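You operate a simulated robot arm through the tools that you are given. There is no shell and no other tool.

You are at the controls of a simulated robot arm. One attempt, no reset.

JOB
Get the pivot tank ready: pump the header tank to FULL, level the empty arm with the counterweight, lock it.
Fine: rider at 0 g; free the arm to level it.

Only the result counts: the job must be done as asked and must still hold three seconds after the hand-in. Knocking over, shifting, dropping, spilling or breaking anything else fails it.

ROBOT AND FRAMES
A 6-joint arm with a fingered hand, fixed in place. Base frame: the origin is at the foot of the arm, x ahead of it, y to its left, z up. Lengths are in mm, angles in rad, forces in N, time in s.
With the tool pointing down near the work surface it reaches from about 340 to 740 mm from the base axis. Its first joint turns from -2.007 to 2.007 rad. Payload 4 kg.
Tool frame: the origin (TCP) lies between the finger pads and is the grasp point; the fingertips stand 26 mm ahead of it; z points along the fingers, y is the line along which they close. Largest opening 132 mm; the body of the gripper starts 73 mm behind the TCP. The gripper is a hand of 4 fingers: y runs from the thumb to the fingers, the wrist lies at [0, 0, -239] in the tool frame.
Orientation is told as [roll, pitch, yaw] about the base's x, y, z axes, in that order, counted from this pose: with the fingers straight down and closing along the base's y, the tool's x points along the base's -x, its y along +y and its z along -z.

CONTROLS
- The arm moves only by the tool play_rows. Its argument "deltas" is a list that holds one entry, the list of rows, each a list of 6 numbers: the shift along the base's x, y, z in mm, then the turn, a rotation vector about the base's x, y, z in rad. In form: [[[tx, ty, tz, wx, wy, wz], ...]]. A call has 1 to 20 rows; each row shifts and turns the commanded pose from where the row before left it. Rows are played at 5 a second. More than 50 mm and 0.15 rad between two rows, and nothing of the call is played. Where a pose cannot be reached the arm comes as near as it can. A force on the tool above 40 N (or 10 N above the force at the start of the call, whichever is more), or a blocked arm, ends the call early, and 0.2 s more pass. In this call time passes only in rows, and 0.2 s behind the last. The reply holds the time, the measured pose of the TCP, the force on the tool along the base axes, the opening and the grip force, in the units named above and with some noise, with the torque about the TCP (base axes, N m) and any sound that the robot's microphone picked up.
- Cameras (640 x 400 px; columns grow to the right, rows downward): "scene" is fixed at [48, 658.2, 1766.4]; the picture's right is [-0.49, -0.87, 0.00], its down [-0.65, 0.37, -0.66] and it looks along [0.58, -0.33, -0.75] (base axes); focal length 334 px, centre (320, 200). "wrist" rides on the gripper at [68, 2, -97] in the tool frame; the picture's right is [-0.03, 1.00, 0.00], its down [-0.82, -0.02, -0.58] and it looks along [-0.58, -0.01, 0.82] (tool axes); focal length 270 px, centre (320, 200). There is no depth. A picture from a camera that has moved, and an enlarged one, comes with that camera's place and axes in the base frame and with its lens. The place of the scene camera against the robot may be out by one fixed shift of up to 12 mm in any direction.
- grab_frame(camera): a new picture of that camera. It takes no simulated time.
- slide_trunk(by): slides the trunk up (or, below 0, down) by that many mm; the arm rides with it, the base frame stays. It gives what a move gives, with no picture.
- finger_targets(finger1, finger2, finger3, thumb_bend): sets how far each is bent, from 0 (flat) to 1 (curled in); at 0.3 the hand is open as for a grip, at 0.7 the pads meet at the TCP. One left out holds its place. A second passes; each finger stops where it meets its share of the squeeze, and holds until it gets a number again. It is the only way to open and close the hand. It gives what a move gives, with no picture; readings hold the bend of each and the force on the fingers (four entries, about 0 where the hand has none), thumb and palm.
- inspect(camera, box): a new picture of the part [left, top, right, bottom] of that camera's present view, enlarged. It takes no simulated time.
- close_job(): hands the job in; it is judged then, once.

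Nothing tells you positions but the pictures and the camera data. Unless the task says otherwise, let go and move clear before handing in.

The tools are called by a JSON object that holds its "method" and its "body". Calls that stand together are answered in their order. play_rows: Moves the arm, as the interface text tells. Its arguments: {"type":"object","properties":{"deltas":{"type":"array","items":{"type":"array","items":{"type":"array","items":{"type":"number"}}}}},"required":["deltas"]} The other tools are called the same way: slide_trunk (by) slides the trunk up or down; finger_targets (finger1, finger2, finger3, thumb_bend) moves the fingers one by one; grab_frame (camera) takes a picture; inspect (camera, box) takes an enlarged picture of a part of a camera's view; close_job () hands the job in.

At the start:

```text
clock: 0.0
ee_pos: [397.8, 93.9, 1303.9]
ee_rot: [0.0, -0.001, 0.001]
force: [0.3, -0.3, 0.6]
torque: [0.0, 0.02, 0.02]
width: 132.2
grasp_force: 0.0
shape: jaw
bend: [0.3, 0.3, 0.3, 0.3]
finger forces: [0.1, 0.1, 0.0, 0.1, 0.1, 0.1]
trunk travel left (down, up): [-925.0, 65.0]
```

scene: 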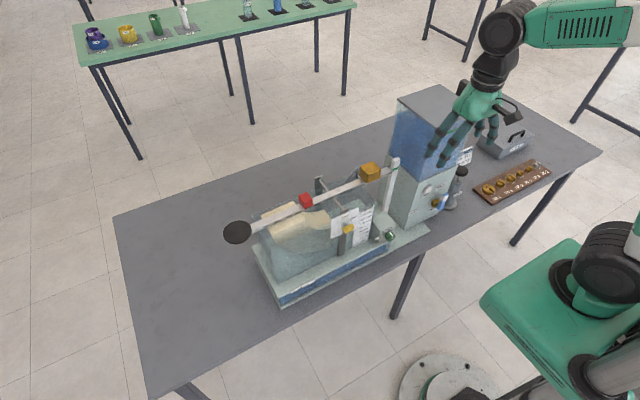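
wrist: 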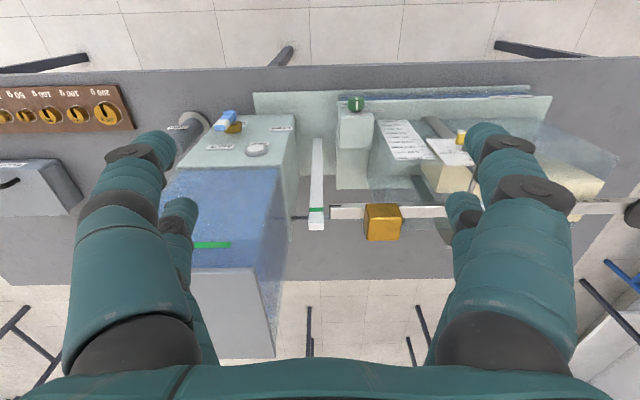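

I see a hydrostatic (centre-of-pressure) bench: a pivoted arm with an orange counterweight, a red rider, a black disc, a header tank to the right with knobs, and a rack of weights. I'll take enlarged pictures first to read the labels.

{"method": "inspect", "body": {"camera": "scene", "box": [220, 140, 420, 265]}}

{"method": "inspect", "body": {"camera": "scene", "box": [370, 70, 570, 245]}}

{"method": "inspect", "body": {"camera": "wrist", "box": [170, 80, 330, 180]}}

{"method": "inspect", "body": {"camera": "wrist", "box": [320, 80, 480, 180]}}

```text
3.20 times, centred on (320, 202) of scene
camera zoom: at [48.0, 658.2, 1766.4], right [-0.49, -0.87, 0.0], down [-0.65, 0.37, -0.66], along [0.58, -0.33, -0.75], focal length 1069 px, centre (320, 192)
```

zoom: 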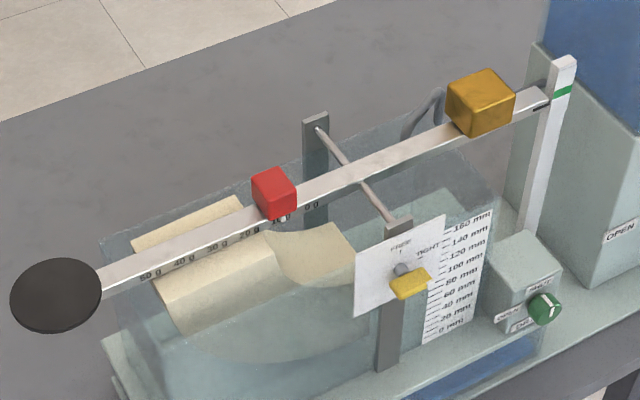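

```text
2.29 times, centred on (470, 158) of scene
camera zoom: at [48.0, 658.2, 1766.4], right [-0.49, -0.87, 0.0], down [-0.65, 0.37, -0.66], along [0.58, -0.33, -0.75], focal length 764 px, centre (-23, 297)
```

zoom: 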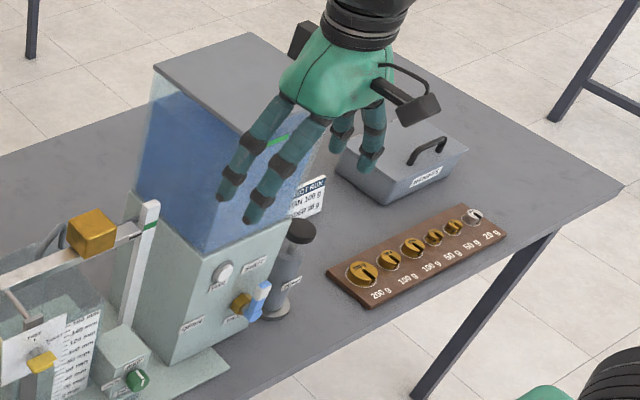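

```text
4.00 times, centred on (250, 130) of wrist
camera zoom: at [329.7, 95.8, 1400.8], right [0.03, 1.0, 0.0], down [0.82, -0.02, 0.58], along [0.58, -0.01, -0.82], focal length 1081 px, centre (600, 480)
```

zoom: 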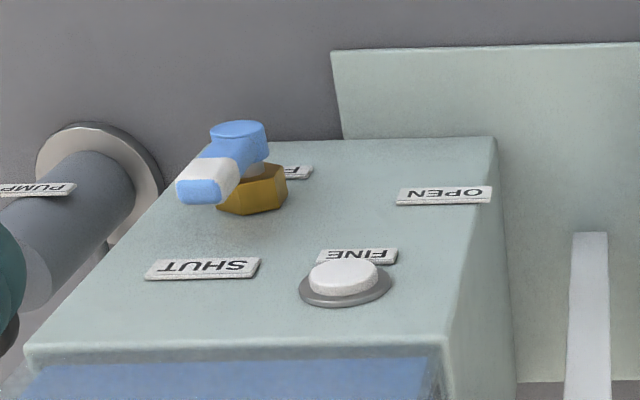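

```text
4.00 times, centred on (400, 130) of wrist
camera zoom: at [329.7, 95.8, 1400.8], right [0.03, 1.0, 0.0], down [0.82, -0.02, 0.58], along [0.58, -0.01, -0.82], focal length 1081 px, centre (0, 480)
```

zoom: 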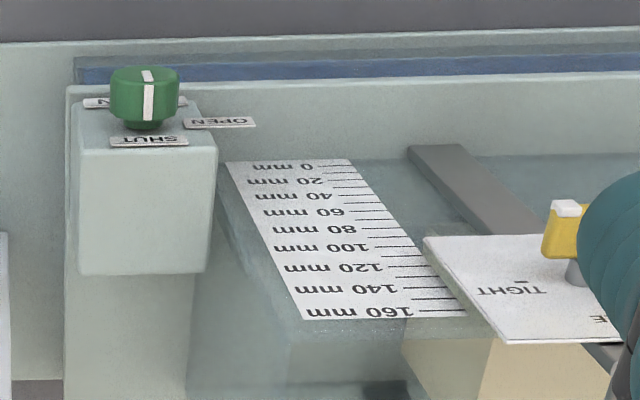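

The header tank carries a feed valve, a FINE button and a pump; the pivot arm has a rider, an orange counterweight, a FREE/TIGHT lock and a drain knob. I'll zoom in closer on each before moving.

{"method": "inspect", "body": {"camera": "scene", "box": [440, 130, 500, 220]}}

{"method": "inspect", "body": {"camera": "scene", "box": [280, 170, 340, 220]}}

{"method": "inspect", "body": {"camera": "scene", "box": [325, 200, 405, 260]}}

{"method": "inspect", "body": {"camera": "scene", "box": [340, 145, 420, 205]}}

{"method": "inspect", "body": {"camera": "scene", "box": [395, 160, 475, 230]}}

{"method": "inspect", "body": {"camera": "wrist", "box": [290, 180, 450, 280]}}

```text
4.44 times, centred on (470, 175) of scene
camera zoom: at [48.0, 658.2, 1766.4], right [-0.49, -0.87, 0.0], down [-0.65, 0.37, -0.66], along [0.58, -0.33, -0.75], focal length 1485 px, centre (-347, 311)
```

zoom: 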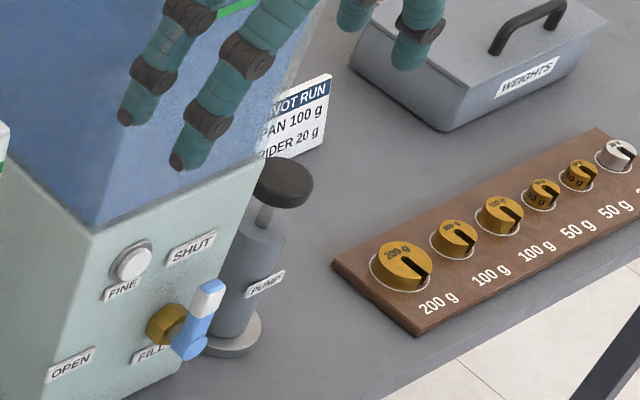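

```text
8.00 times, centred on (310, 195) of scene
camera zoom: at [48.0, 658.2, 1766.4], right [-0.49, -0.87, 0.0], down [-0.65, 0.37, -0.66], along [0.58, -0.33, -0.75], focal length 2673 px, centre (400, 240)
```

zoom: 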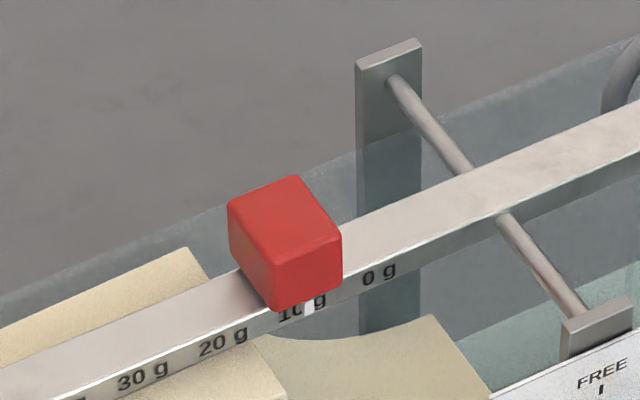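

```text
6.67 times, centred on (365, 230) of scene
camera zoom: at [48.0, 658.2, 1766.4], right [-0.49, -0.87, 0.0], down [-0.65, 0.37, -0.66], along [0.58, -0.33, -0.75], focal length 2227 px, centre (20, 0)
```

zoom: 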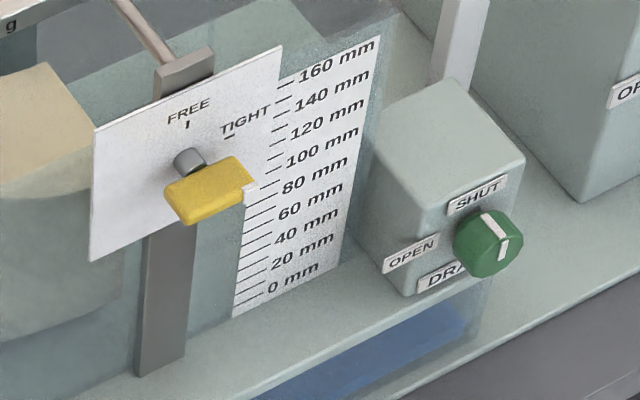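

```text
6.67 times, centred on (380, 175) of scene
camera zoom: at [48.0, 658.2, 1766.4], right [-0.49, -0.87, 0.0], down [-0.65, 0.37, -0.66], along [0.58, -0.33, -0.75], focal length 2227 px, centre (-80, 367)
```

zoom: 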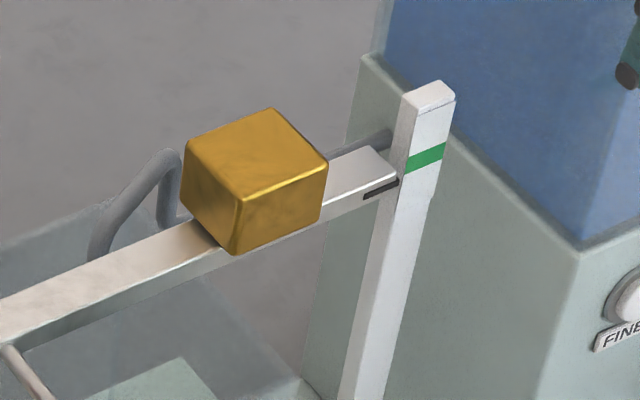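

```text
5.71 times, centred on (435, 195) of scene
camera zoom: at [48.0, 658.2, 1766.4], right [-0.49, -0.87, 0.0], down [-0.65, 0.37, -0.66], along [0.58, -0.33, -0.75], focal length 1909 px, centre (-337, 229)
```

zoom: 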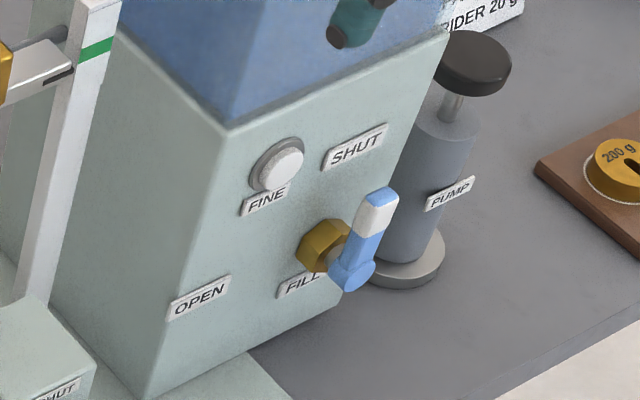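

```text
4.00 times, centred on (370, 230) of wrist
camera zoom: at [329.7, 95.8, 1400.8], right [0.03, 1.0, 0.0], down [0.82, -0.02, 0.58], along [0.58, -0.01, -0.82], focal length 1081 px, centre (120, 80)
```

zoom: 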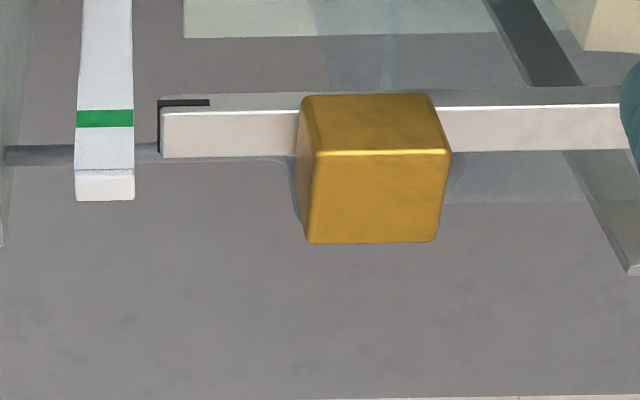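

The scene is clear enough in outline: arm runs along y at about x≈590, z≈1060; header tank front face at x≈530, with the fill valve SHUT and drain SHUT. I'll shift the hand sideways to view the pump and header level mark up close.

{"method": "play_rows", "body": {"deltas": [[[0, -50, 0, 0, 0, 0], [0, -50, 0, 0, 0, 0], [0, -50, 0, 0, 0, 0], [0, 0, 0, 0, 0, 0]]]}}

{"method": "grab_frame", "body": {"camera": "wrist"}}

{"method": "grab_frame", "body": {"camera": "scene"}}

```text
clock: 1.0
ee_pos: [398.5, -52.1, 1303.3]
ee_rot: [0.0, 0.0, -0.001]
force: [0.1, -0.2, -0.2]
torque: [0.0, -0.01, 0.01]
width: 131.8
grasp_force: 0.0
shape: jaw
bend: [0.3, 0.3, 0.3, 0.3]
finger forces: [0.1, 0.0, 0.1, 0.1, 0.0, 0.0]
trunk travel left (down, up): [-925.0, 65.0]
```

```text
taken
camera wrist: at [329.1, -51.6, 1400.4], right [0.03, 1.0, 0.0], down [0.82, -0.02, 0.58], along [0.58, -0.02, -0.82], focal length 270 px, centre (320, 200)
```

wrist: 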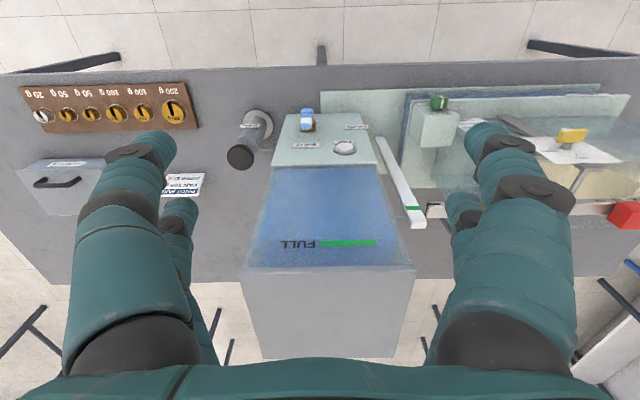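

```text
taken
```

scene: 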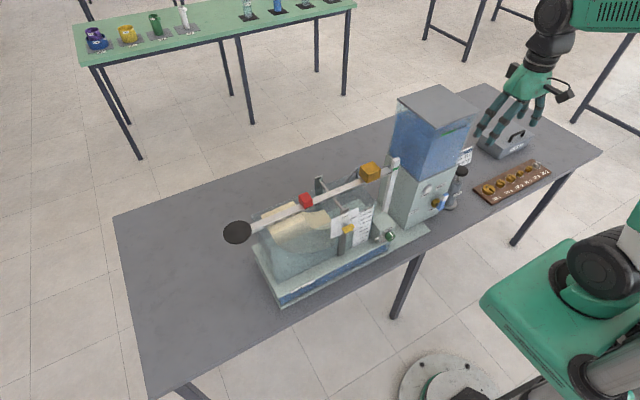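

{"method": "inspect", "body": {"camera": "wrist", "box": [220, 150, 440, 290]}}

{"method": "inspect", "body": {"camera": "wrist", "box": [200, 80, 320, 180]}}

{"method": "inspect", "body": {"camera": "scene", "box": [380, 75, 500, 235]}}

{"method": "inspect", "body": {"camera": "wrist", "box": [520, 110, 640, 230]}}

{"method": "inspect", "body": {"camera": "wrist", "box": [130, 160, 230, 220]}}

```text
2.86 times, centred on (330, 220) of wrist
camera zoom: at [329.1, -51.6, 1400.4], right [0.03, 1.0, 0.0], down [0.82, -0.02, 0.58], along [0.58, -0.02, -0.82], focal length 772 px, centre (291, 143)
```

zoom: 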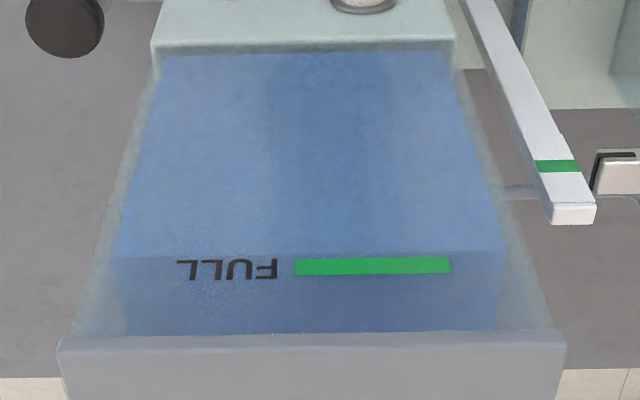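

```text
4.00 times, centred on (260, 130) of wrist
camera zoom: at [329.1, -51.6, 1400.4], right [0.03, 1.0, 0.0], down [0.82, -0.02, 0.58], along [0.58, -0.02, -0.82], focal length 1081 px, centre (560, 480)
```

zoom: 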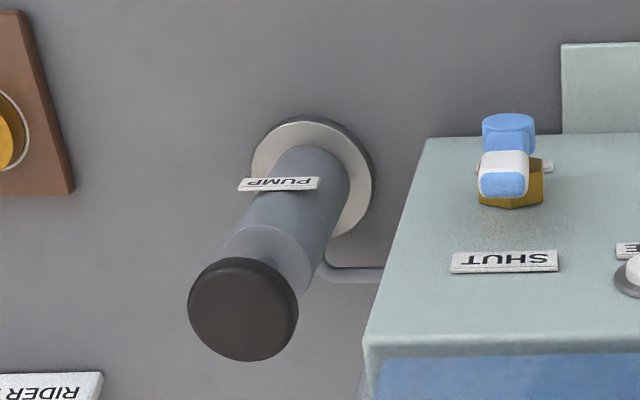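

```text
2.50 times, centred on (440, 155) of scene
camera zoom: at [48.0, 658.2, 1766.4], right [-0.49, -0.87, 0.0], down [-0.65, 0.37, -0.66], along [0.58, -0.33, -0.75], focal length 835 px, centre (20, 312)
```

zoom: 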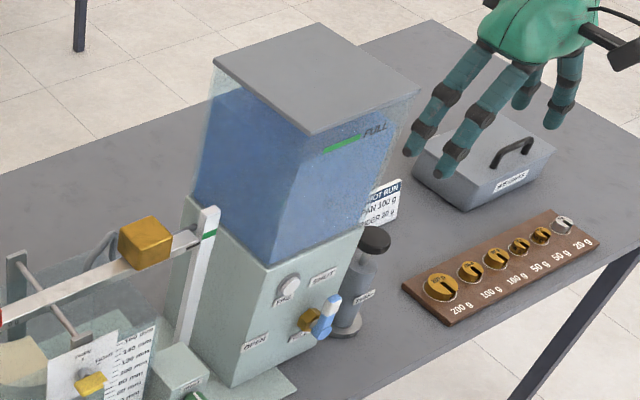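

```text
3.33 times, centred on (580, 170) of wrist
camera zoom: at [329.1, -51.6, 1400.4], right [0.03, 1.0, 0.0], down [0.82, -0.02, 0.58], along [0.58, -0.02, -0.82], focal length 901 px, centre (-547, 300)
```

zoom: 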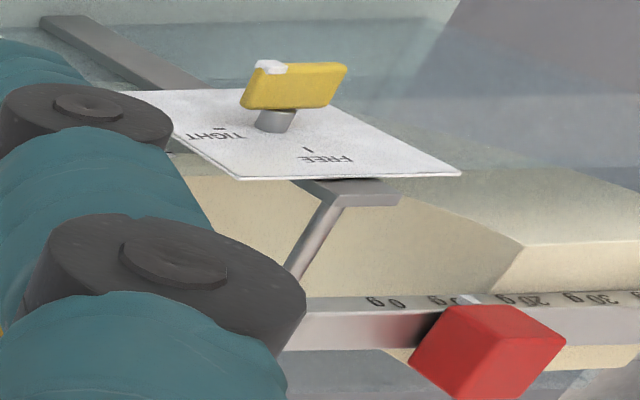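

```text
6.40 times, centred on (180, 190) of wrist
camera zoom: at [329.1, -51.6, 1400.4], right [0.03, 1.0, 0.0], down [0.82, -0.02, 0.58], along [0.58, -0.02, -0.82], focal length 1730 px, centre (1216, 264)
```

zoom: 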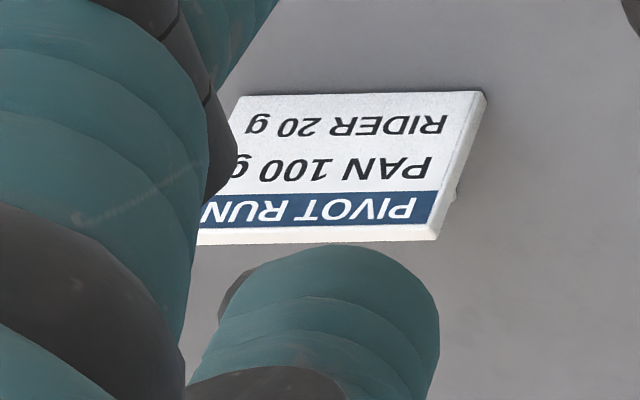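

The pump knob is near (557, -211, 935), the FULL mark near z≈1194 on the tank front at x≈533. I'll zoom on the water line relative to the FULL mark.

{"method": "inspect", "body": {"camera": "scene", "box": [390, 85, 486, 145]}}

{"method": "inspect", "body": {"camera": "wrist", "box": [230, 220, 420, 290]}}

{"method": "inspect", "body": {"camera": "wrist", "box": [360, 130, 460, 230]}}

```text
6.67 times, centred on (438, 115) of scene
camera zoom: at [48.0, 658.2, 1766.4], right [-0.49, -0.87, 0.0], down [-0.65, 0.37, -0.66], along [0.58, -0.33, -0.75], focal length 2227 px, centre (-467, 767)
```

zoom: 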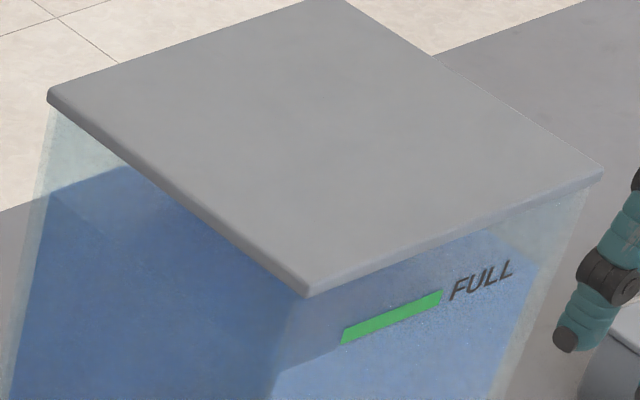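

```text
3.37 times, centred on (325, 255) of wrist
camera zoom: at [329.1, -51.6, 1400.4], right [0.03, 1.0, 0.0], down [0.82, -0.02, 0.58], along [0.58, -0.02, -0.82], focal length 910 px, centre (303, 15)
```

zoom: 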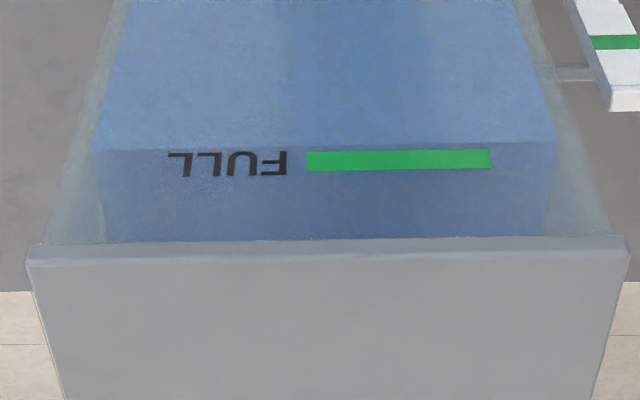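

```text
4.00 times, centred on (410, 180) of wrist
camera zoom: at [329.1, -51.6, 1400.4], right [0.03, 1.0, 0.0], down [0.82, -0.02, 0.58], along [0.58, -0.02, -0.82], focal length 1081 px, centre (-40, 280)
```

zoom: 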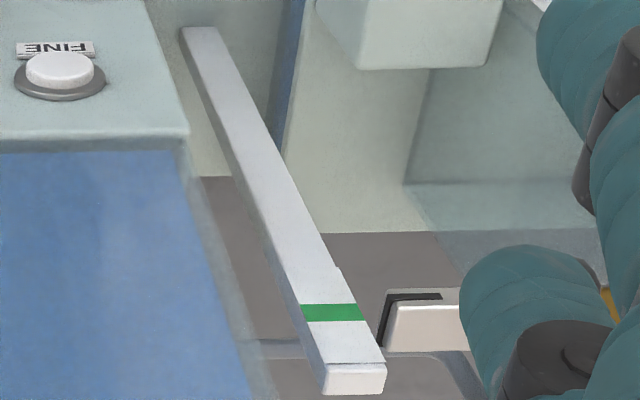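

The water edge appears at or just below the FULL mark, but seen from above it's hard to judge. I'll lower the trunk and tilt the hand to look at the header level from eye height.

{"method": "slide_trunk", "body": {"by": -145}}

{"method": "play_rows", "body": {"deltas": [[[0, 0, 0, 0, -0.15, 0], [0, 0, 0, 0, -0.15, 0], [0, 0, 0, 0, -0.15, 0], [0, 0, 0, 0, -0.15, 0], [0, 0, 0, 0, 0, 0]]]}}

{"method": "grab_frame", "body": {"camera": "wrist"}}

```text
clock: 2.7
ee_pos: [397.8, -53.4, 1157.8]
ee_rot: [0.0, -0.002, 0.001]
force: [0.6, 0.2, -0.1]
torque: [-0.01, 0.03, -0.04]
width: 131.9
grasp_force: 0.0
shape: jaw
bend: [0.3, 0.3, 0.3, 0.3]
finger forces: [0.0, 0.1, 0.1, 0.0, 0.0, 0.1]
trunk travel left (down, up): [-780.0, 210.0]
```

```text
clock: 3.9
ee_pos: [397.3, -52.9, 1158.5]
ee_rot: [0.0, -0.602, -0.001]
force: [-0.7, -0.3, -0.5]
torque: [-0.03, -0.03, -0.01]
width: 132.1
grasp_force: 0.1
shape: jaw
bend: [0.3, 0.3, 0.3, 0.3]
finger forces: [0.0, 0.0, 0.0, 0.0, 0.1, 0.0]
trunk travel left (down, up): [-780.0, 210.0]
```

```text
taken
camera wrist: at [286.5, -51.9, 1199.3], right [0.02, 1.0, 0.01], down [0.35, -0.02, 0.94], along [0.94, -0.02, -0.35], focal length 270 px, centre (320, 200)
```

wrist: 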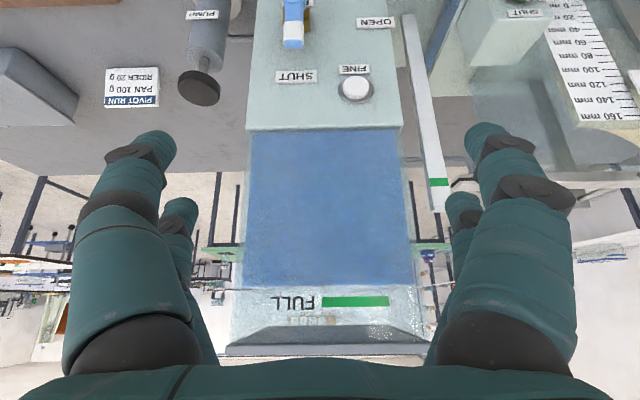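

From eye level the water clearly sits below the green FULL mark (about 10 mm under). I'll zoom in for precise values.

{"method": "inspect", "body": {"camera": "wrist", "box": [220, 260, 430, 350]}}

{"method": "inspect", "body": {"camera": "wrist", "box": [160, 0, 260, 110]}}

{"method": "inspect", "body": {"camera": "wrist", "box": [380, 100, 640, 260]}}

```text
3.05 times, centred on (325, 305) of wrist
camera zoom: at [286.5, -51.9, 1199.3], right [0.02, 1.0, 0.01], down [0.35, -0.02, 0.94], along [0.94, -0.02, -0.35], focal length 824 px, centre (305, -120)
```

zoom: 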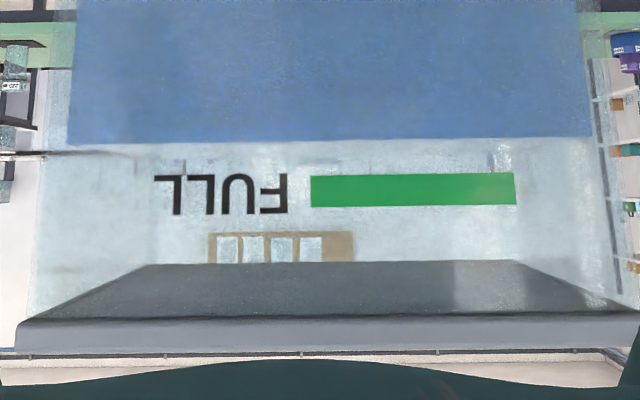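

```text
3.64 times, centred on (210, 55) of wrist
camera zoom: at [286.5, -51.9, 1199.3], right [0.02, 1.0, 0.01], down [0.35, -0.02, 0.94], along [0.94, -0.02, -0.35], focal length 983 px, centre (720, 727)
```

zoom: 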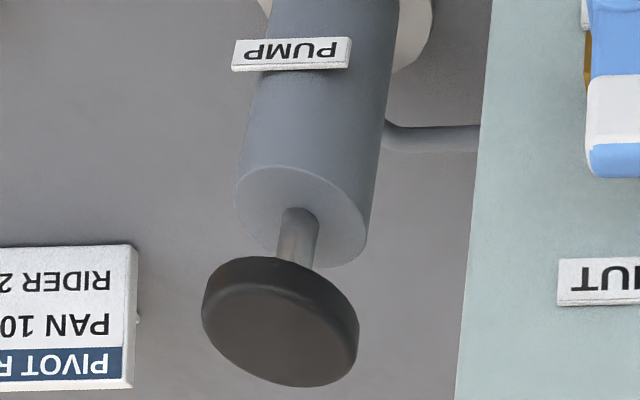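

```text
2.46 times, centred on (510, 180) of wrist
camera zoom: at [286.5, -51.9, 1199.3], right [0.02, 1.0, 0.01], down [0.35, -0.02, 0.94], along [0.94, -0.02, -0.35], focal length 665 px, centre (-148, 249)
```

zoom: 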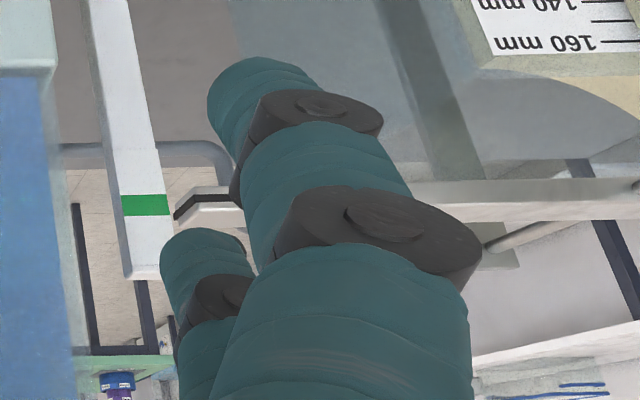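

The water is about 12–15 mm below FULL. Next I'll move opposite the pump (to y≈-207) and look at it from two tilts to pin down its knob.

{"method": "play_rows", "body": {"deltas": [[[0, -50, 0, 0, 0, 0], [0, -50, 0, 0, 0, 0], [0, -50, 0, 0, 0, 0], [0, -4, 0, 0, 0, 0], [0, 0, 0, 0, 0, 0]]]}}

{"method": "grab_frame", "body": {"camera": "wrist"}}

{"method": "inspect", "body": {"camera": "wrist", "box": [260, 0, 400, 120]}}

```text
clock: 5.1
ee_pos: [396.5, -208.0, 1158.9]
ee_rot: [0.0, -0.6, 0.0]
force: [0.9, 0.7, 0.6]
torque: [0.02, 0.01, 0.0]
width: 132.1
grasp_force: 0.1
shape: jaw
bend: [0.3, 0.3, 0.3, 0.3]
finger forces: [0.0, 0.0, 0.0, 0.0, 0.0, 0.1]
trunk travel left (down, up): [-780.0, 210.0]
```

```text
taken
camera wrist: at [286.2, -206.4, 1200.5], right [0.02, 1.0, 0.01], down [0.35, -0.02, 0.94], along [0.94, -0.01, -0.35], focal length 270 px, centre (320, 200)
```

wrist: 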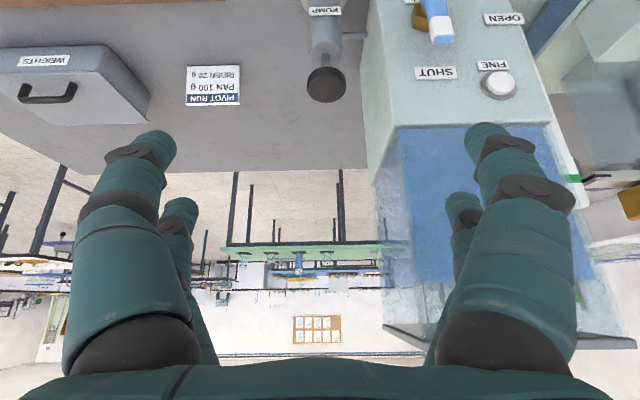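

```text
3.33 times, centred on (330, 60) of wrist
camera zoom: at [286.2, -206.4, 1200.5], right [0.02, 1.0, 0.01], down [0.35, -0.02, 0.94], along [0.94, -0.01, -0.35], focal length 901 px, centre (287, 667)
```

zoom: 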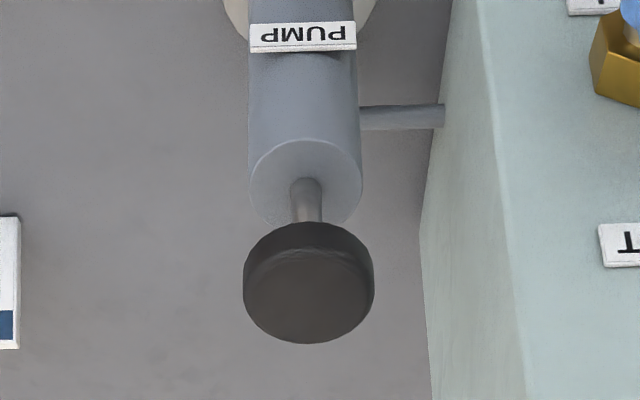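

The knob top is near (540, -198, 965), about 46 mm across, with roughly 35 mm of bare rod below it. I'll close the fingers into a pressing tip and see where that tip stands.

{"method": "finger_targets", "body": {"finger1": 0.7, "finger2": 0.7, "finger3": 0.7, "thumb_bend": 0.7}}

{"method": "grab_frame", "body": {"camera": "wrist"}}

{"method": "inspect", "body": {"camera": "scene", "box": [420, 60, 620, 200]}}

```text
clock: 6.1
ee_pos: [396.4, -208.3, 1158.3]
ee_rot: [0.0, -0.601, 0.0]
force: [0.2, 0.1, -0.5]
torque: [0.02, -0.05, -0.01]
width: 1.4
grasp_force: 0.0
shape: fingers
bend: [0.7, 0.7, 0.7, 0.7]
finger forces: [0.0, 0.0, 0.0, 0.0, 0.1, 0.0]
trunk travel left (down, up): [-780.0, 210.0]
```

```text
taken
camera wrist: at [286.3, -206.2, 1200.4], right [0.02, 1.0, 0.01], down [0.35, -0.02, 0.94], along [0.94, -0.01, -0.35], focal length 270 px, centre (320, 200)
```

wrist: 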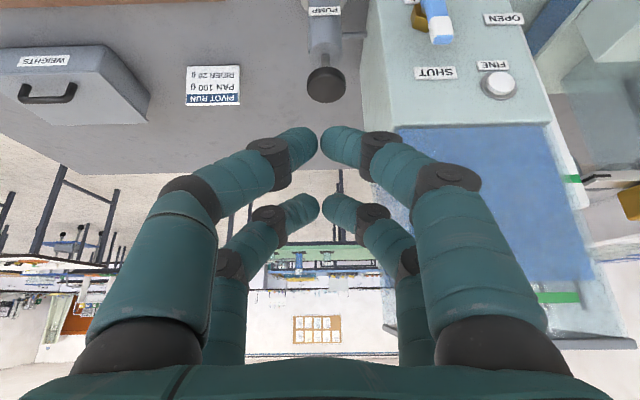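

```text
2.86 times, centred on (520, 130) of scene
camera zoom: at [48.0, 658.2, 1766.4], right [-0.49, -0.87, 0.0], down [-0.65, 0.37, -0.66], along [0.58, -0.33, -0.75], focal length 954 px, centre (-251, 400)
```

zoom: 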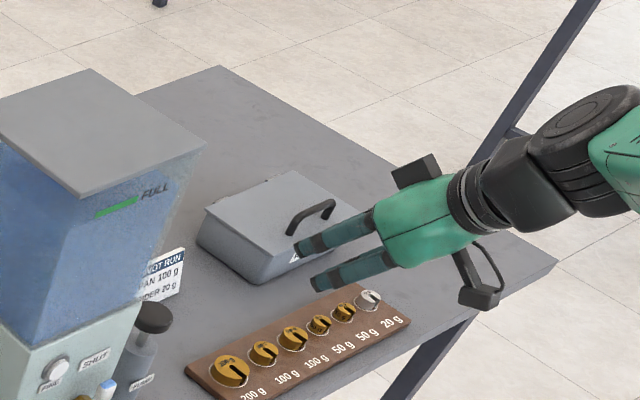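

The closed digits form two pairs about ±18 mm apart along tool x. With this tilt the lower pair will press the knob while the body stays in front of the tank. I'll bring the tip to just above the knob.

{"method": "play_rows", "body": {"deltas": [[[29, 1, -28, 0, 0, 0], [29, 1, -28, 0, 0, 0], [29, 1, -28, 0, 0, 0], [30, 1, -28, 0, 0, 0], [30, 1, -28, 0, 0, 0], [0, 0, 0, 0, 0, 0]]]}}

{"method": "grab_frame", "body": {"camera": "wrist"}}

{"method": "inspect", "body": {"camera": "scene", "box": [420, 100, 540, 220]}}

```text
clock: 7.5
ee_pos: [545.7, -202.6, 1019.1]
ee_rot: [0.001, -0.598, -0.002]
force: [0.3, -0.1, 0.2]
torque: [0.03, 0.05, -0.02]
width: 1.4
grasp_force: 0.0
shape: fingers
bend: [0.7, 0.7, 0.7, 0.7]
finger forces: [0.1, 0.0, 0.1, 0.1, 0.0, 0.0]
trunk travel left (down, up): [-780.0, 210.0]
```

```text
taken
camera wrist: at [434.4, -200.1, 1061.8], right [0.02, 1.0, 0.01], down [0.35, -0.02, 0.94], along [0.94, -0.02, -0.35], focal length 270 px, centre (320, 200)
```

wrist: 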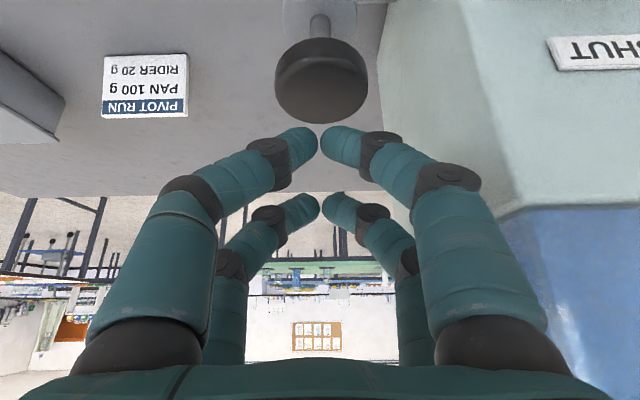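

```text
3.33 times, centred on (480, 160) of scene
camera zoom: at [48.0, 658.2, 1766.4], right [-0.49, -0.87, 0.0], down [-0.65, 0.37, -0.66], along [0.58, -0.33, -0.75], focal length 1114 px, centre (-213, 333)
```

zoom: 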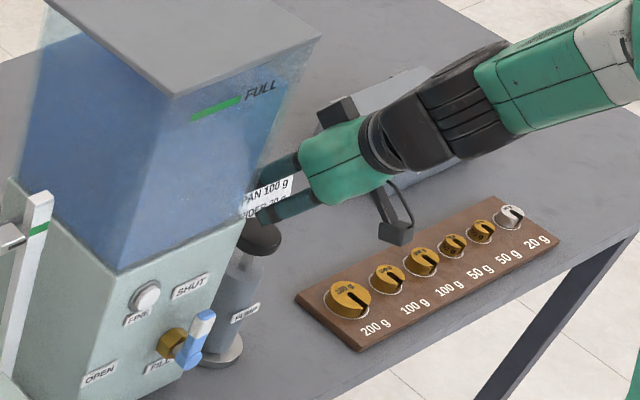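

The tips are centred over the knob, about 20–25 mm above it. I'll press straight down in small steps, watching the force.

{"method": "play_rows", "body": {"deltas": [[[0, 0, -5, 0, 0, 0], [0, 0, -5, 0, 0, 0], [0, 0, -5, 0, 0, 0], [0, 0, -5, 0, 0, 0], [0, 0, -5, 0, 0, 0], [0, 0, -5, 0, 0, 0], [0, 0, -5, 0, 0, 0]]]}}

{"method": "grab_frame", "body": {"camera": "wrist"}}

```text
clock: 9.1
ee_pos: [560.1, -202.2, 1007.7]
ee_rot: [-0.001, -0.592, -0.002]
force: [0.3, 0.6, 0.6]
torque: [-0.01, -0.02, 0.02]
width: 1.5
grasp_force: 0.0
shape: fingers
bend: [0.7, 0.7, 0.7, 0.7]
finger forces: [0.0, 0.0, 0.1, 0.1, 0.1, 0.0]
out of reach, approached as far as the arm can: row 1, 2, 3, 4, 5, 6, 7
trunk travel left (down, up): [-780.0, 210.0]
```

```text
taken
camera wrist: at [449.2, -201.0, 1050.6], right [0.02, 1.0, 0.01], down [0.35, -0.02, 0.93], along [0.93, -0.02, -0.35], focal length 270 px, centre (320, 200)
```

wrist: 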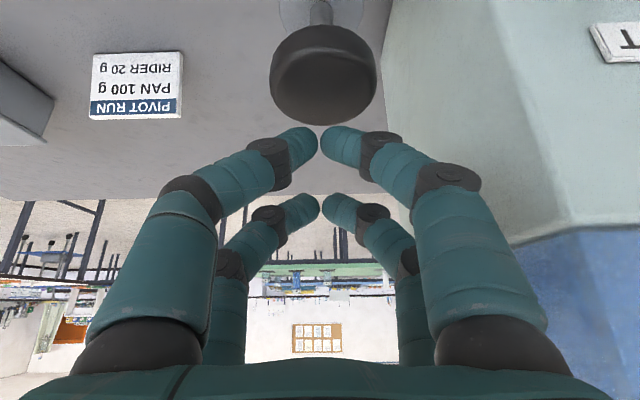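

The arm ran out of reach before touching the knob (no contact force). I'll back away and lower the trunk while raising the hand relative to it, to gain reach.

{"method": "play_rows", "body": {"deltas": [[[-10, 0, 35, 0, 0, 0], [-40, 0, 28, 0, 0, 0], [-40, 0, 28, 0, 0, 0], [-30, 0, 30, 0, 0, 0], [-20, 0, 40, 0, 0, 0], [0, 0, 50, 0, 0, 0], [0, 0, 50, 0, 0, 0], [0, 0, 0, 0, 0, 0]]]}}

```text
clock: 10.9
ee_pos: [418.7, -202.2, 1271.1]
ee_rot: [0.001, -0.598, -0.001]
force: [0.3, -0.2, 0.2]
torque: [0.03, -0.01, -0.02]
width: 1.5
grasp_force: 0.1
shape: fingers
bend: [0.7, 0.7, 0.7, 0.7]
finger forces: [0.1, 0.1, 0.0, 0.1, 0.1, 0.0]
trunk travel left (down, up): [-780.0, 210.0]
```

{"method": "slide_trunk", "body": {"by": -200}}

{"method": "play_rows", "body": {"deltas": [[[0, 0, 50, 0, 0, 0], [0, 0, 50, 0, 0, 0], [0, 0, 50, 0, 0, 0], [0, 0, 50, 0, 0, 0], [0, 0, 0, 0, 0, 0]]]}}

{"method": "grab_frame", "body": {"camera": "scene"}}

```text
clock: 13.1
ee_pos: [418.8, -202.6, 1069.3]
ee_rot: [0.0, -0.599, -0.001]
force: [0.0, 0.4, -0.5]
torque: [0.0, 0.0, 0.03]
width: 1.6
grasp_force: 0.1
shape: fingers
bend: [0.7, 0.7, 0.7, 0.7]
finger forces: [0.0, 0.0, 0.1, 0.0, 0.1, 0.1]
trunk travel left (down, up): [-580.0, 410.0]
```

```text
clock: 14.3
ee_pos: [418.0, -204.4, 1269.5]
ee_rot: [0.002, -0.599, -0.001]
force: [-0.4, -1.1, 0.5]
torque: [0.04, 0.04, 0.0]
width: 1.6
grasp_force: 0.1
shape: fingers
bend: [0.7, 0.7, 0.7, 0.7]
finger forces: [0.1, 0.1, 0.0, 0.1, 0.1, 0.1]
trunk travel left (down, up): [-580.0, 410.0]
```

```text
taken
```

scene: 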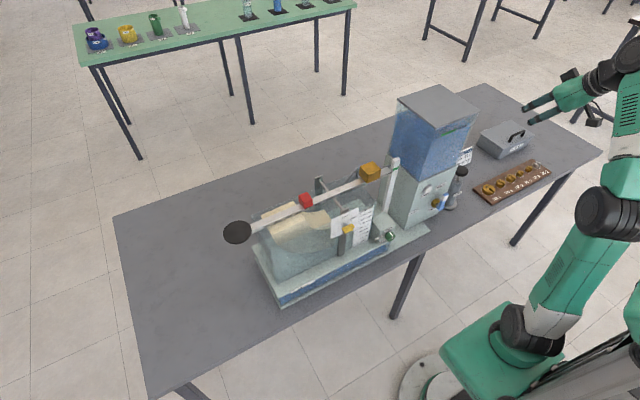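

The trunk is now lower and the hand is back at height. I'll repeat the approach to just above the pump knob.

{"method": "play_rows", "body": {"deltas": [[[0, 0, -42, 0, 0, 0], [0, 0, -42, 0, 0, 0], [20, 0, -42, 0, 0, 0], [35, 1, -42, 0, 0, 0], [35, 1, -42, 0, 0, 0], [35, 1, -42, 0, 0, 0], [0, 0, 0, 0, 0, 0]]]}}

{"method": "grab_frame", "body": {"camera": "wrist"}}

{"method": "grab_frame", "body": {"camera": "scene"}}

```text
refused: row 4 steps farther than a row can; nothing moved
```

```text
taken
camera wrist: at [307.8, -202.1, 1311.4], right [0.02, 1.0, 0.02], down [0.35, -0.02, 0.94], along [0.94, -0.01, -0.35], focal length 270 px, centre (320, 200)
```

wrist: 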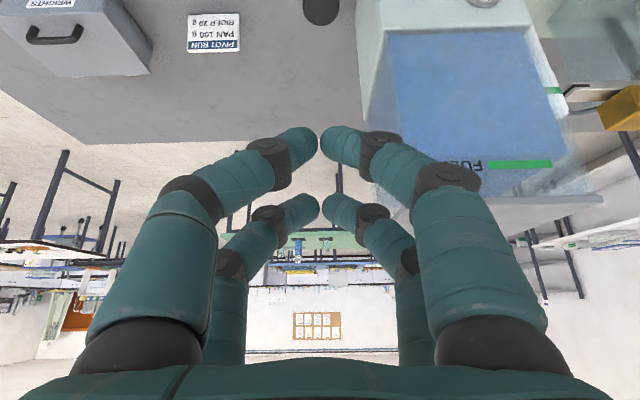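

```text
taken
```

scene: 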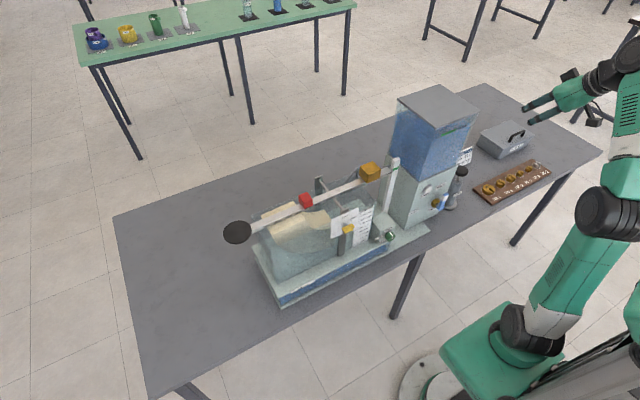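

The row length was over 50 mm, so nothing moved. I'll send the same approach in shorter steps.

{"method": "play_rows", "body": {"deltas": [[[0, 0, -36, 0, 0, 0], [0, 0, -36, 0, 0, 0], [18, 0, -36, 0, 0, 0], [27, 1, -36, 0, 0, 0], [27, 1, -36, 0, 0, 0], [27, 1, -36, 0, 0, 0], [27, 1, -36, 0, 0, 0], [0, 0, 0, 0, 0, 0]]]}}

{"method": "grab_frame", "body": {"camera": "wrist"}}

{"method": "grab_frame", "body": {"camera": "scene"}}

```text
clock: 16.1
ee_pos: [545.4, -198.5, 1016.2]
ee_rot: [0.001, -0.601, 0.0]
force: [0.3, -0.2, 1.0]
torque: [0.01, -0.04, 0.0]
width: 1.4
grasp_force: 0.1
shape: fingers
bend: [0.7, 0.7, 0.7, 0.7]
finger forces: [0.1, 0.0, 0.0, 0.0, 0.0, 0.0]
trunk travel left (down, up): [-580.0, 410.0]
```

```text
taken
camera wrist: at [436.4, -197.8, 1058.4], right [0.02, 1.0, 0.01], down [0.35, -0.02, 0.94], along [0.94, -0.01, -0.35], focal length 270 px, centre (320, 200)
```

wrist: 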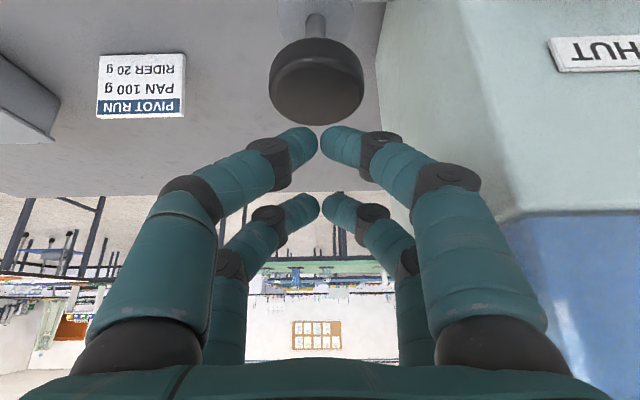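

```text
taken
```

scene: 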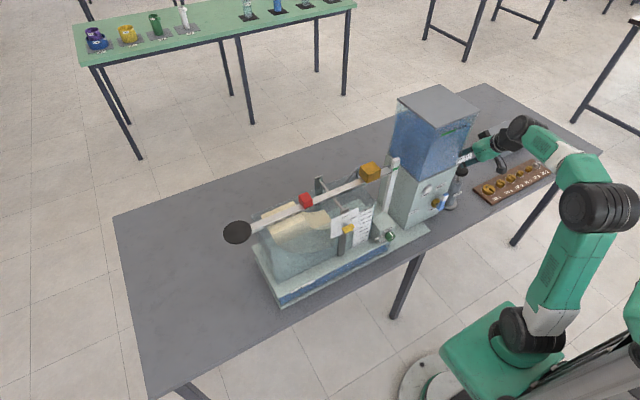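

The arm has good reach now, and the tips are above the knob. I'll press down in 5 mm steps.

{"method": "play_rows", "body": {"deltas": [[[0, -2, -5, 0, 0, 0], [0, 0, -5, 0, 0, 0], [0, 0, -5, 0, 0, 0], [0, 0, -5, 0, 0, 0], [0, 0, -5, 0, 0, 0], [0, 0, -5, 0, 0, 0], [0, 0, -5, 0, 0, 0]]]}}

{"method": "grab_frame", "body": {"camera": "wrist"}}

```text
clock: 17.7
ee_pos: [545.3, -200.0, 983.3]
ee_rot: [0.0, -0.602, 0.0]
force: [1.8, -0.2, 6.6]
torque: [0.0, -0.05, 0.01]
width: 1.0
grasp_force: 2.9
shape: fingers
bend: [0.7, 0.7, 0.7, 0.7]
finger forces: [3.0, 0.0, 0.1, 0.1, 2.5, 0.0]
trunk travel left (down, up): [-580.0, 410.0]
```

```text
taken
camera wrist: at [434.9, -198.5, 1025.1], right [0.02, 1.0, 0.01], down [0.35, -0.02, 0.94], along [0.94, -0.02, -0.35], focal length 270 px, centre (320, 200)
```

wrist: 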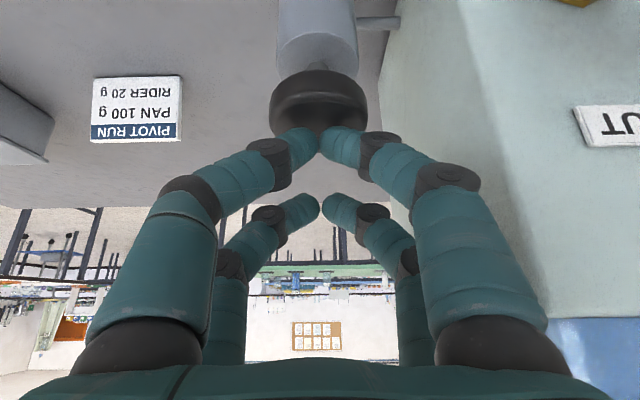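

Contact made at about 6–7 N. I'll continue pressing down through the stroke.

{"method": "play_rows", "body": {"deltas": [[[0, 0, -5, 0, 0, 0], [0, 0, -5, 0, 0, 0], [0, 0, -5, 0, 0, 0], [0, 0, -5, 0, 0, 0]]]}}

{"method": "grab_frame", "body": {"camera": "wrist"}}

{"method": "inspect", "body": {"camera": "scene", "box": [390, 75, 510, 225]}}

```text
clock: 18.7
ee_pos: [544.7, -201.0, 964.4]
ee_rot: [-0.001, -0.603, 0.0]
force: [3.2, 1.5, 10.3]
torque: [0.07, -0.07, 0.02]
width: 0.0
grasp_force: 6.0
shape: fingers
bend: [0.71, 0.7, 0.7, 0.7]
finger forces: [7.7, 0.0, 0.0, 0.0, 3.5, 0.0]
trunk travel left (down, up): [-580.0, 410.0]
```

```text
taken
camera wrist: at [433.1, -199.0, 1006.0], right [0.02, 1.0, 0.01], down [0.35, -0.02, 0.94], along [0.94, -0.02, -0.35], focal length 270 px, centre (320, 200)
```

wrist: 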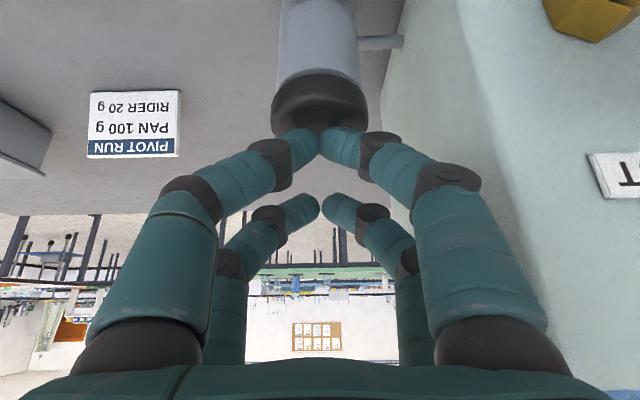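

```text
2.67 times, centred on (450, 150) of scene
camera zoom: at [48.0, 658.2, 1766.4], right [-0.49, -0.87, 0.0], down [-0.65, 0.37, -0.66], along [0.58, -0.33, -0.75], focal length 891 px, centre (-27, 333)
```

zoom: 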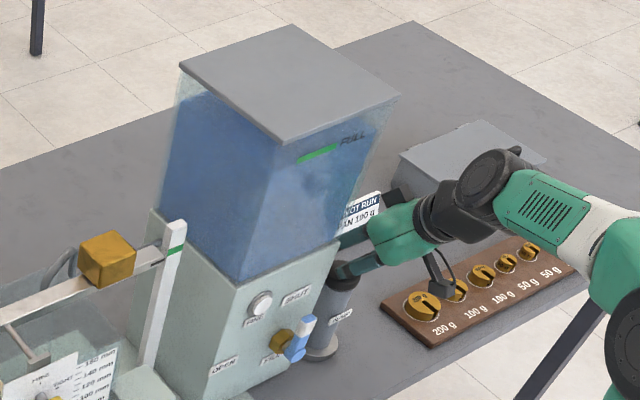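

The plunger is going down against a light spring (~10 N). I'll press on to the end of the stroke.

{"method": "play_rows", "body": {"deltas": [[[0, 0, -4, 0, 0, 0], [0, 0, -4, 0, 0, 0], [0, 0, -4, 0, 0, 0], [0, 0, -4, 0, 0, 0]]]}}

{"method": "grab_frame", "body": {"camera": "wrist"}}

{"method": "inspect", "body": {"camera": "scene", "box": [390, 75, 510, 225]}}

```text
clock: 19.4
ee_pos: [545.9, -201.4, 963.5]
ee_rot: [-0.007, -0.622, 0.002]
force: [-1.2, 1.6, 17.3]
torque: [0.04, 0.06, -0.02]
width: 0.0
grasp_force: 10.1
shape: fingers
bend: [0.71, 0.7, 0.7, 0.71]
finger forces: [11.6, 0.0, 0.0, 0.1, 8.6, 0.0]
trunk travel left (down, up): [-580.0, 410.0]
stopped in row 3: the force on the tool passed its limit at 43 N (the readings are from after the stop); the commanded pose is now the measured one
```

```text
taken
camera wrist: at [434.3, -198.6, 1002.9], right [0.02, 1.0, 0.01], down [0.33, -0.01, 0.94], along [0.94, -0.02, -0.33], focal length 270 px, centre (320, 200)
```

wrist: 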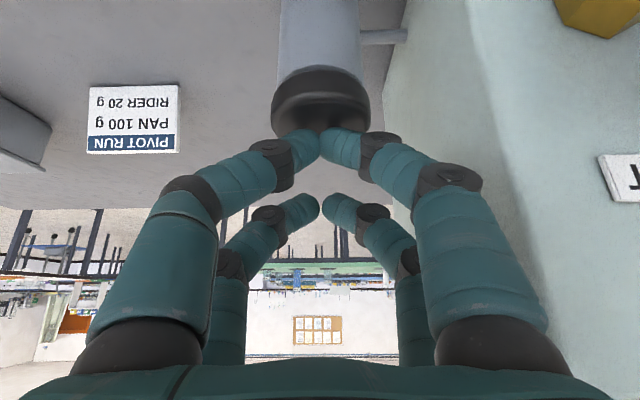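

```text
2.67 times, centred on (450, 150) of scene
camera zoom: at [48.0, 658.2, 1766.4], right [-0.49, -0.87, 0.0], down [-0.65, 0.37, -0.66], along [0.58, -0.33, -0.75], focal length 891 px, centre (-27, 333)
```

zoom: 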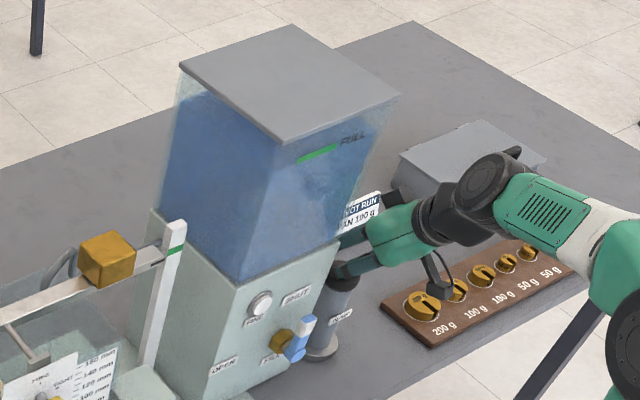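

The plunger bottomed at a TCP height near 960 (force limit reached). I'll raise the hand and see whether the knob springs back and how much the level rose.

{"method": "play_rows", "body": {"deltas": [[[0, 0, 6, 0, 0, 0], [0, 0, 8, 0, 0, 0], [0, 0, 8, 0, 0, 0], [0, 0, 10, 0, 0, 0], [0, 0, 0, 0, 0, 0]]]}}

{"method": "grab_frame", "body": {"camera": "wrist"}}

{"method": "inspect", "body": {"camera": "scene", "box": [390, 85, 486, 145]}}

```text
clock: 20.6
ee_pos: [546.0, -201.9, 991.5]
ee_rot: [-0.005, -0.613, 0.001]
force: [-0.1, 0.4, 2.3]
torque: [0.03, 0.06, -0.01]
width: 0.1
grasp_force: 1.7
shape: fingers
bend: [0.7, 0.7, 0.7, 0.7]
finger forces: [2.0, 0.0, 0.0, 0.0, 1.8, 0.0]
trunk travel left (down, up): [-580.0, 410.0]
```

```text
taken
camera wrist: at [435.0, -199.4, 1032.4], right [0.02, 1.0, 0.01], down [0.34, -0.02, 0.94], along [0.94, -0.02, -0.34], focal length 270 px, centre (320, 200)
```

wrist: 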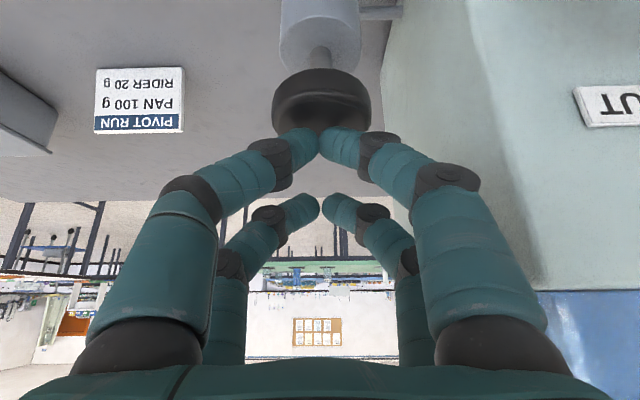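

```text
6.67 times, centred on (438, 115) of scene
camera zoom: at [48.0, 658.2, 1766.4], right [-0.49, -0.87, 0.0], down [-0.65, 0.37, -0.66], along [0.58, -0.33, -0.75], focal length 2227 px, centre (-467, 767)
```

zoom: 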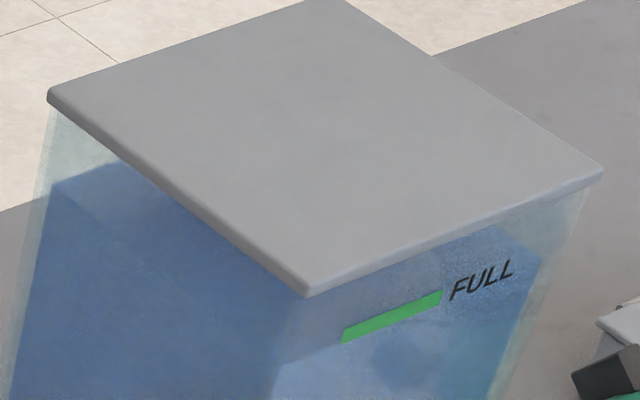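

The knob springs back by itself (still light contact at z≈991). I'll look at the water line in finer detail to judge the rise per stroke.

{"method": "inspect", "body": {"camera": "scene", "box": [392, 98, 424, 118]}}

{"method": "inspect", "body": {"camera": "scene", "box": [434, 112, 482, 142]}}

```text
16.00 times, centred on (408, 108) of scene
camera zoom: at [48.0, 658.2, 1766.4], right [-0.49, -0.87, 0.0], down [-0.65, 0.37, -0.66], along [0.58, -0.33, -0.75], focal length 5346 px, centre (-1088, 1672)
```

zoom: 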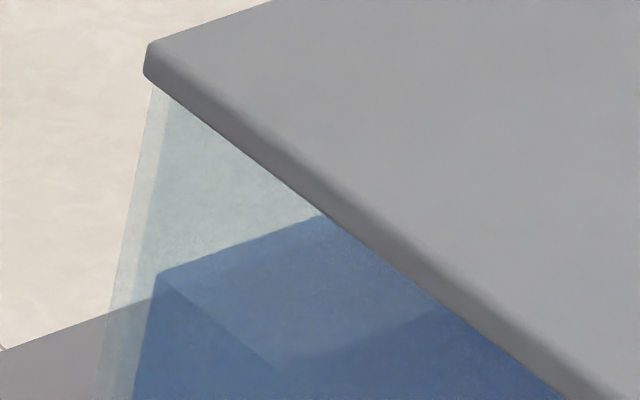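

```text
13.33 times, centred on (458, 127) of scene
camera zoom: at [48.0, 658.2, 1766.4], right [-0.49, -0.87, 0.0], down [-0.65, 0.37, -0.66], along [0.58, -0.33, -0.75], focal length 4455 px, centre (-1520, 1173)
```

zoom: 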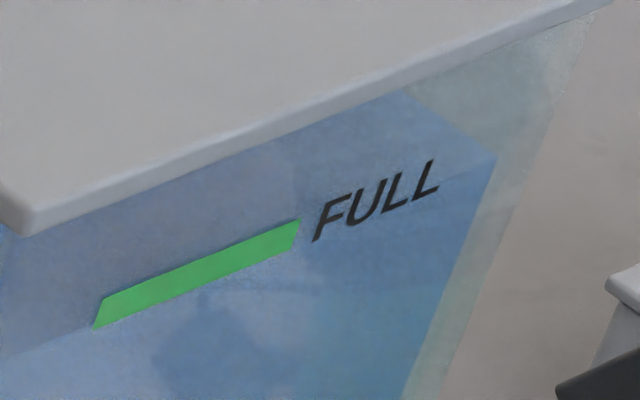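

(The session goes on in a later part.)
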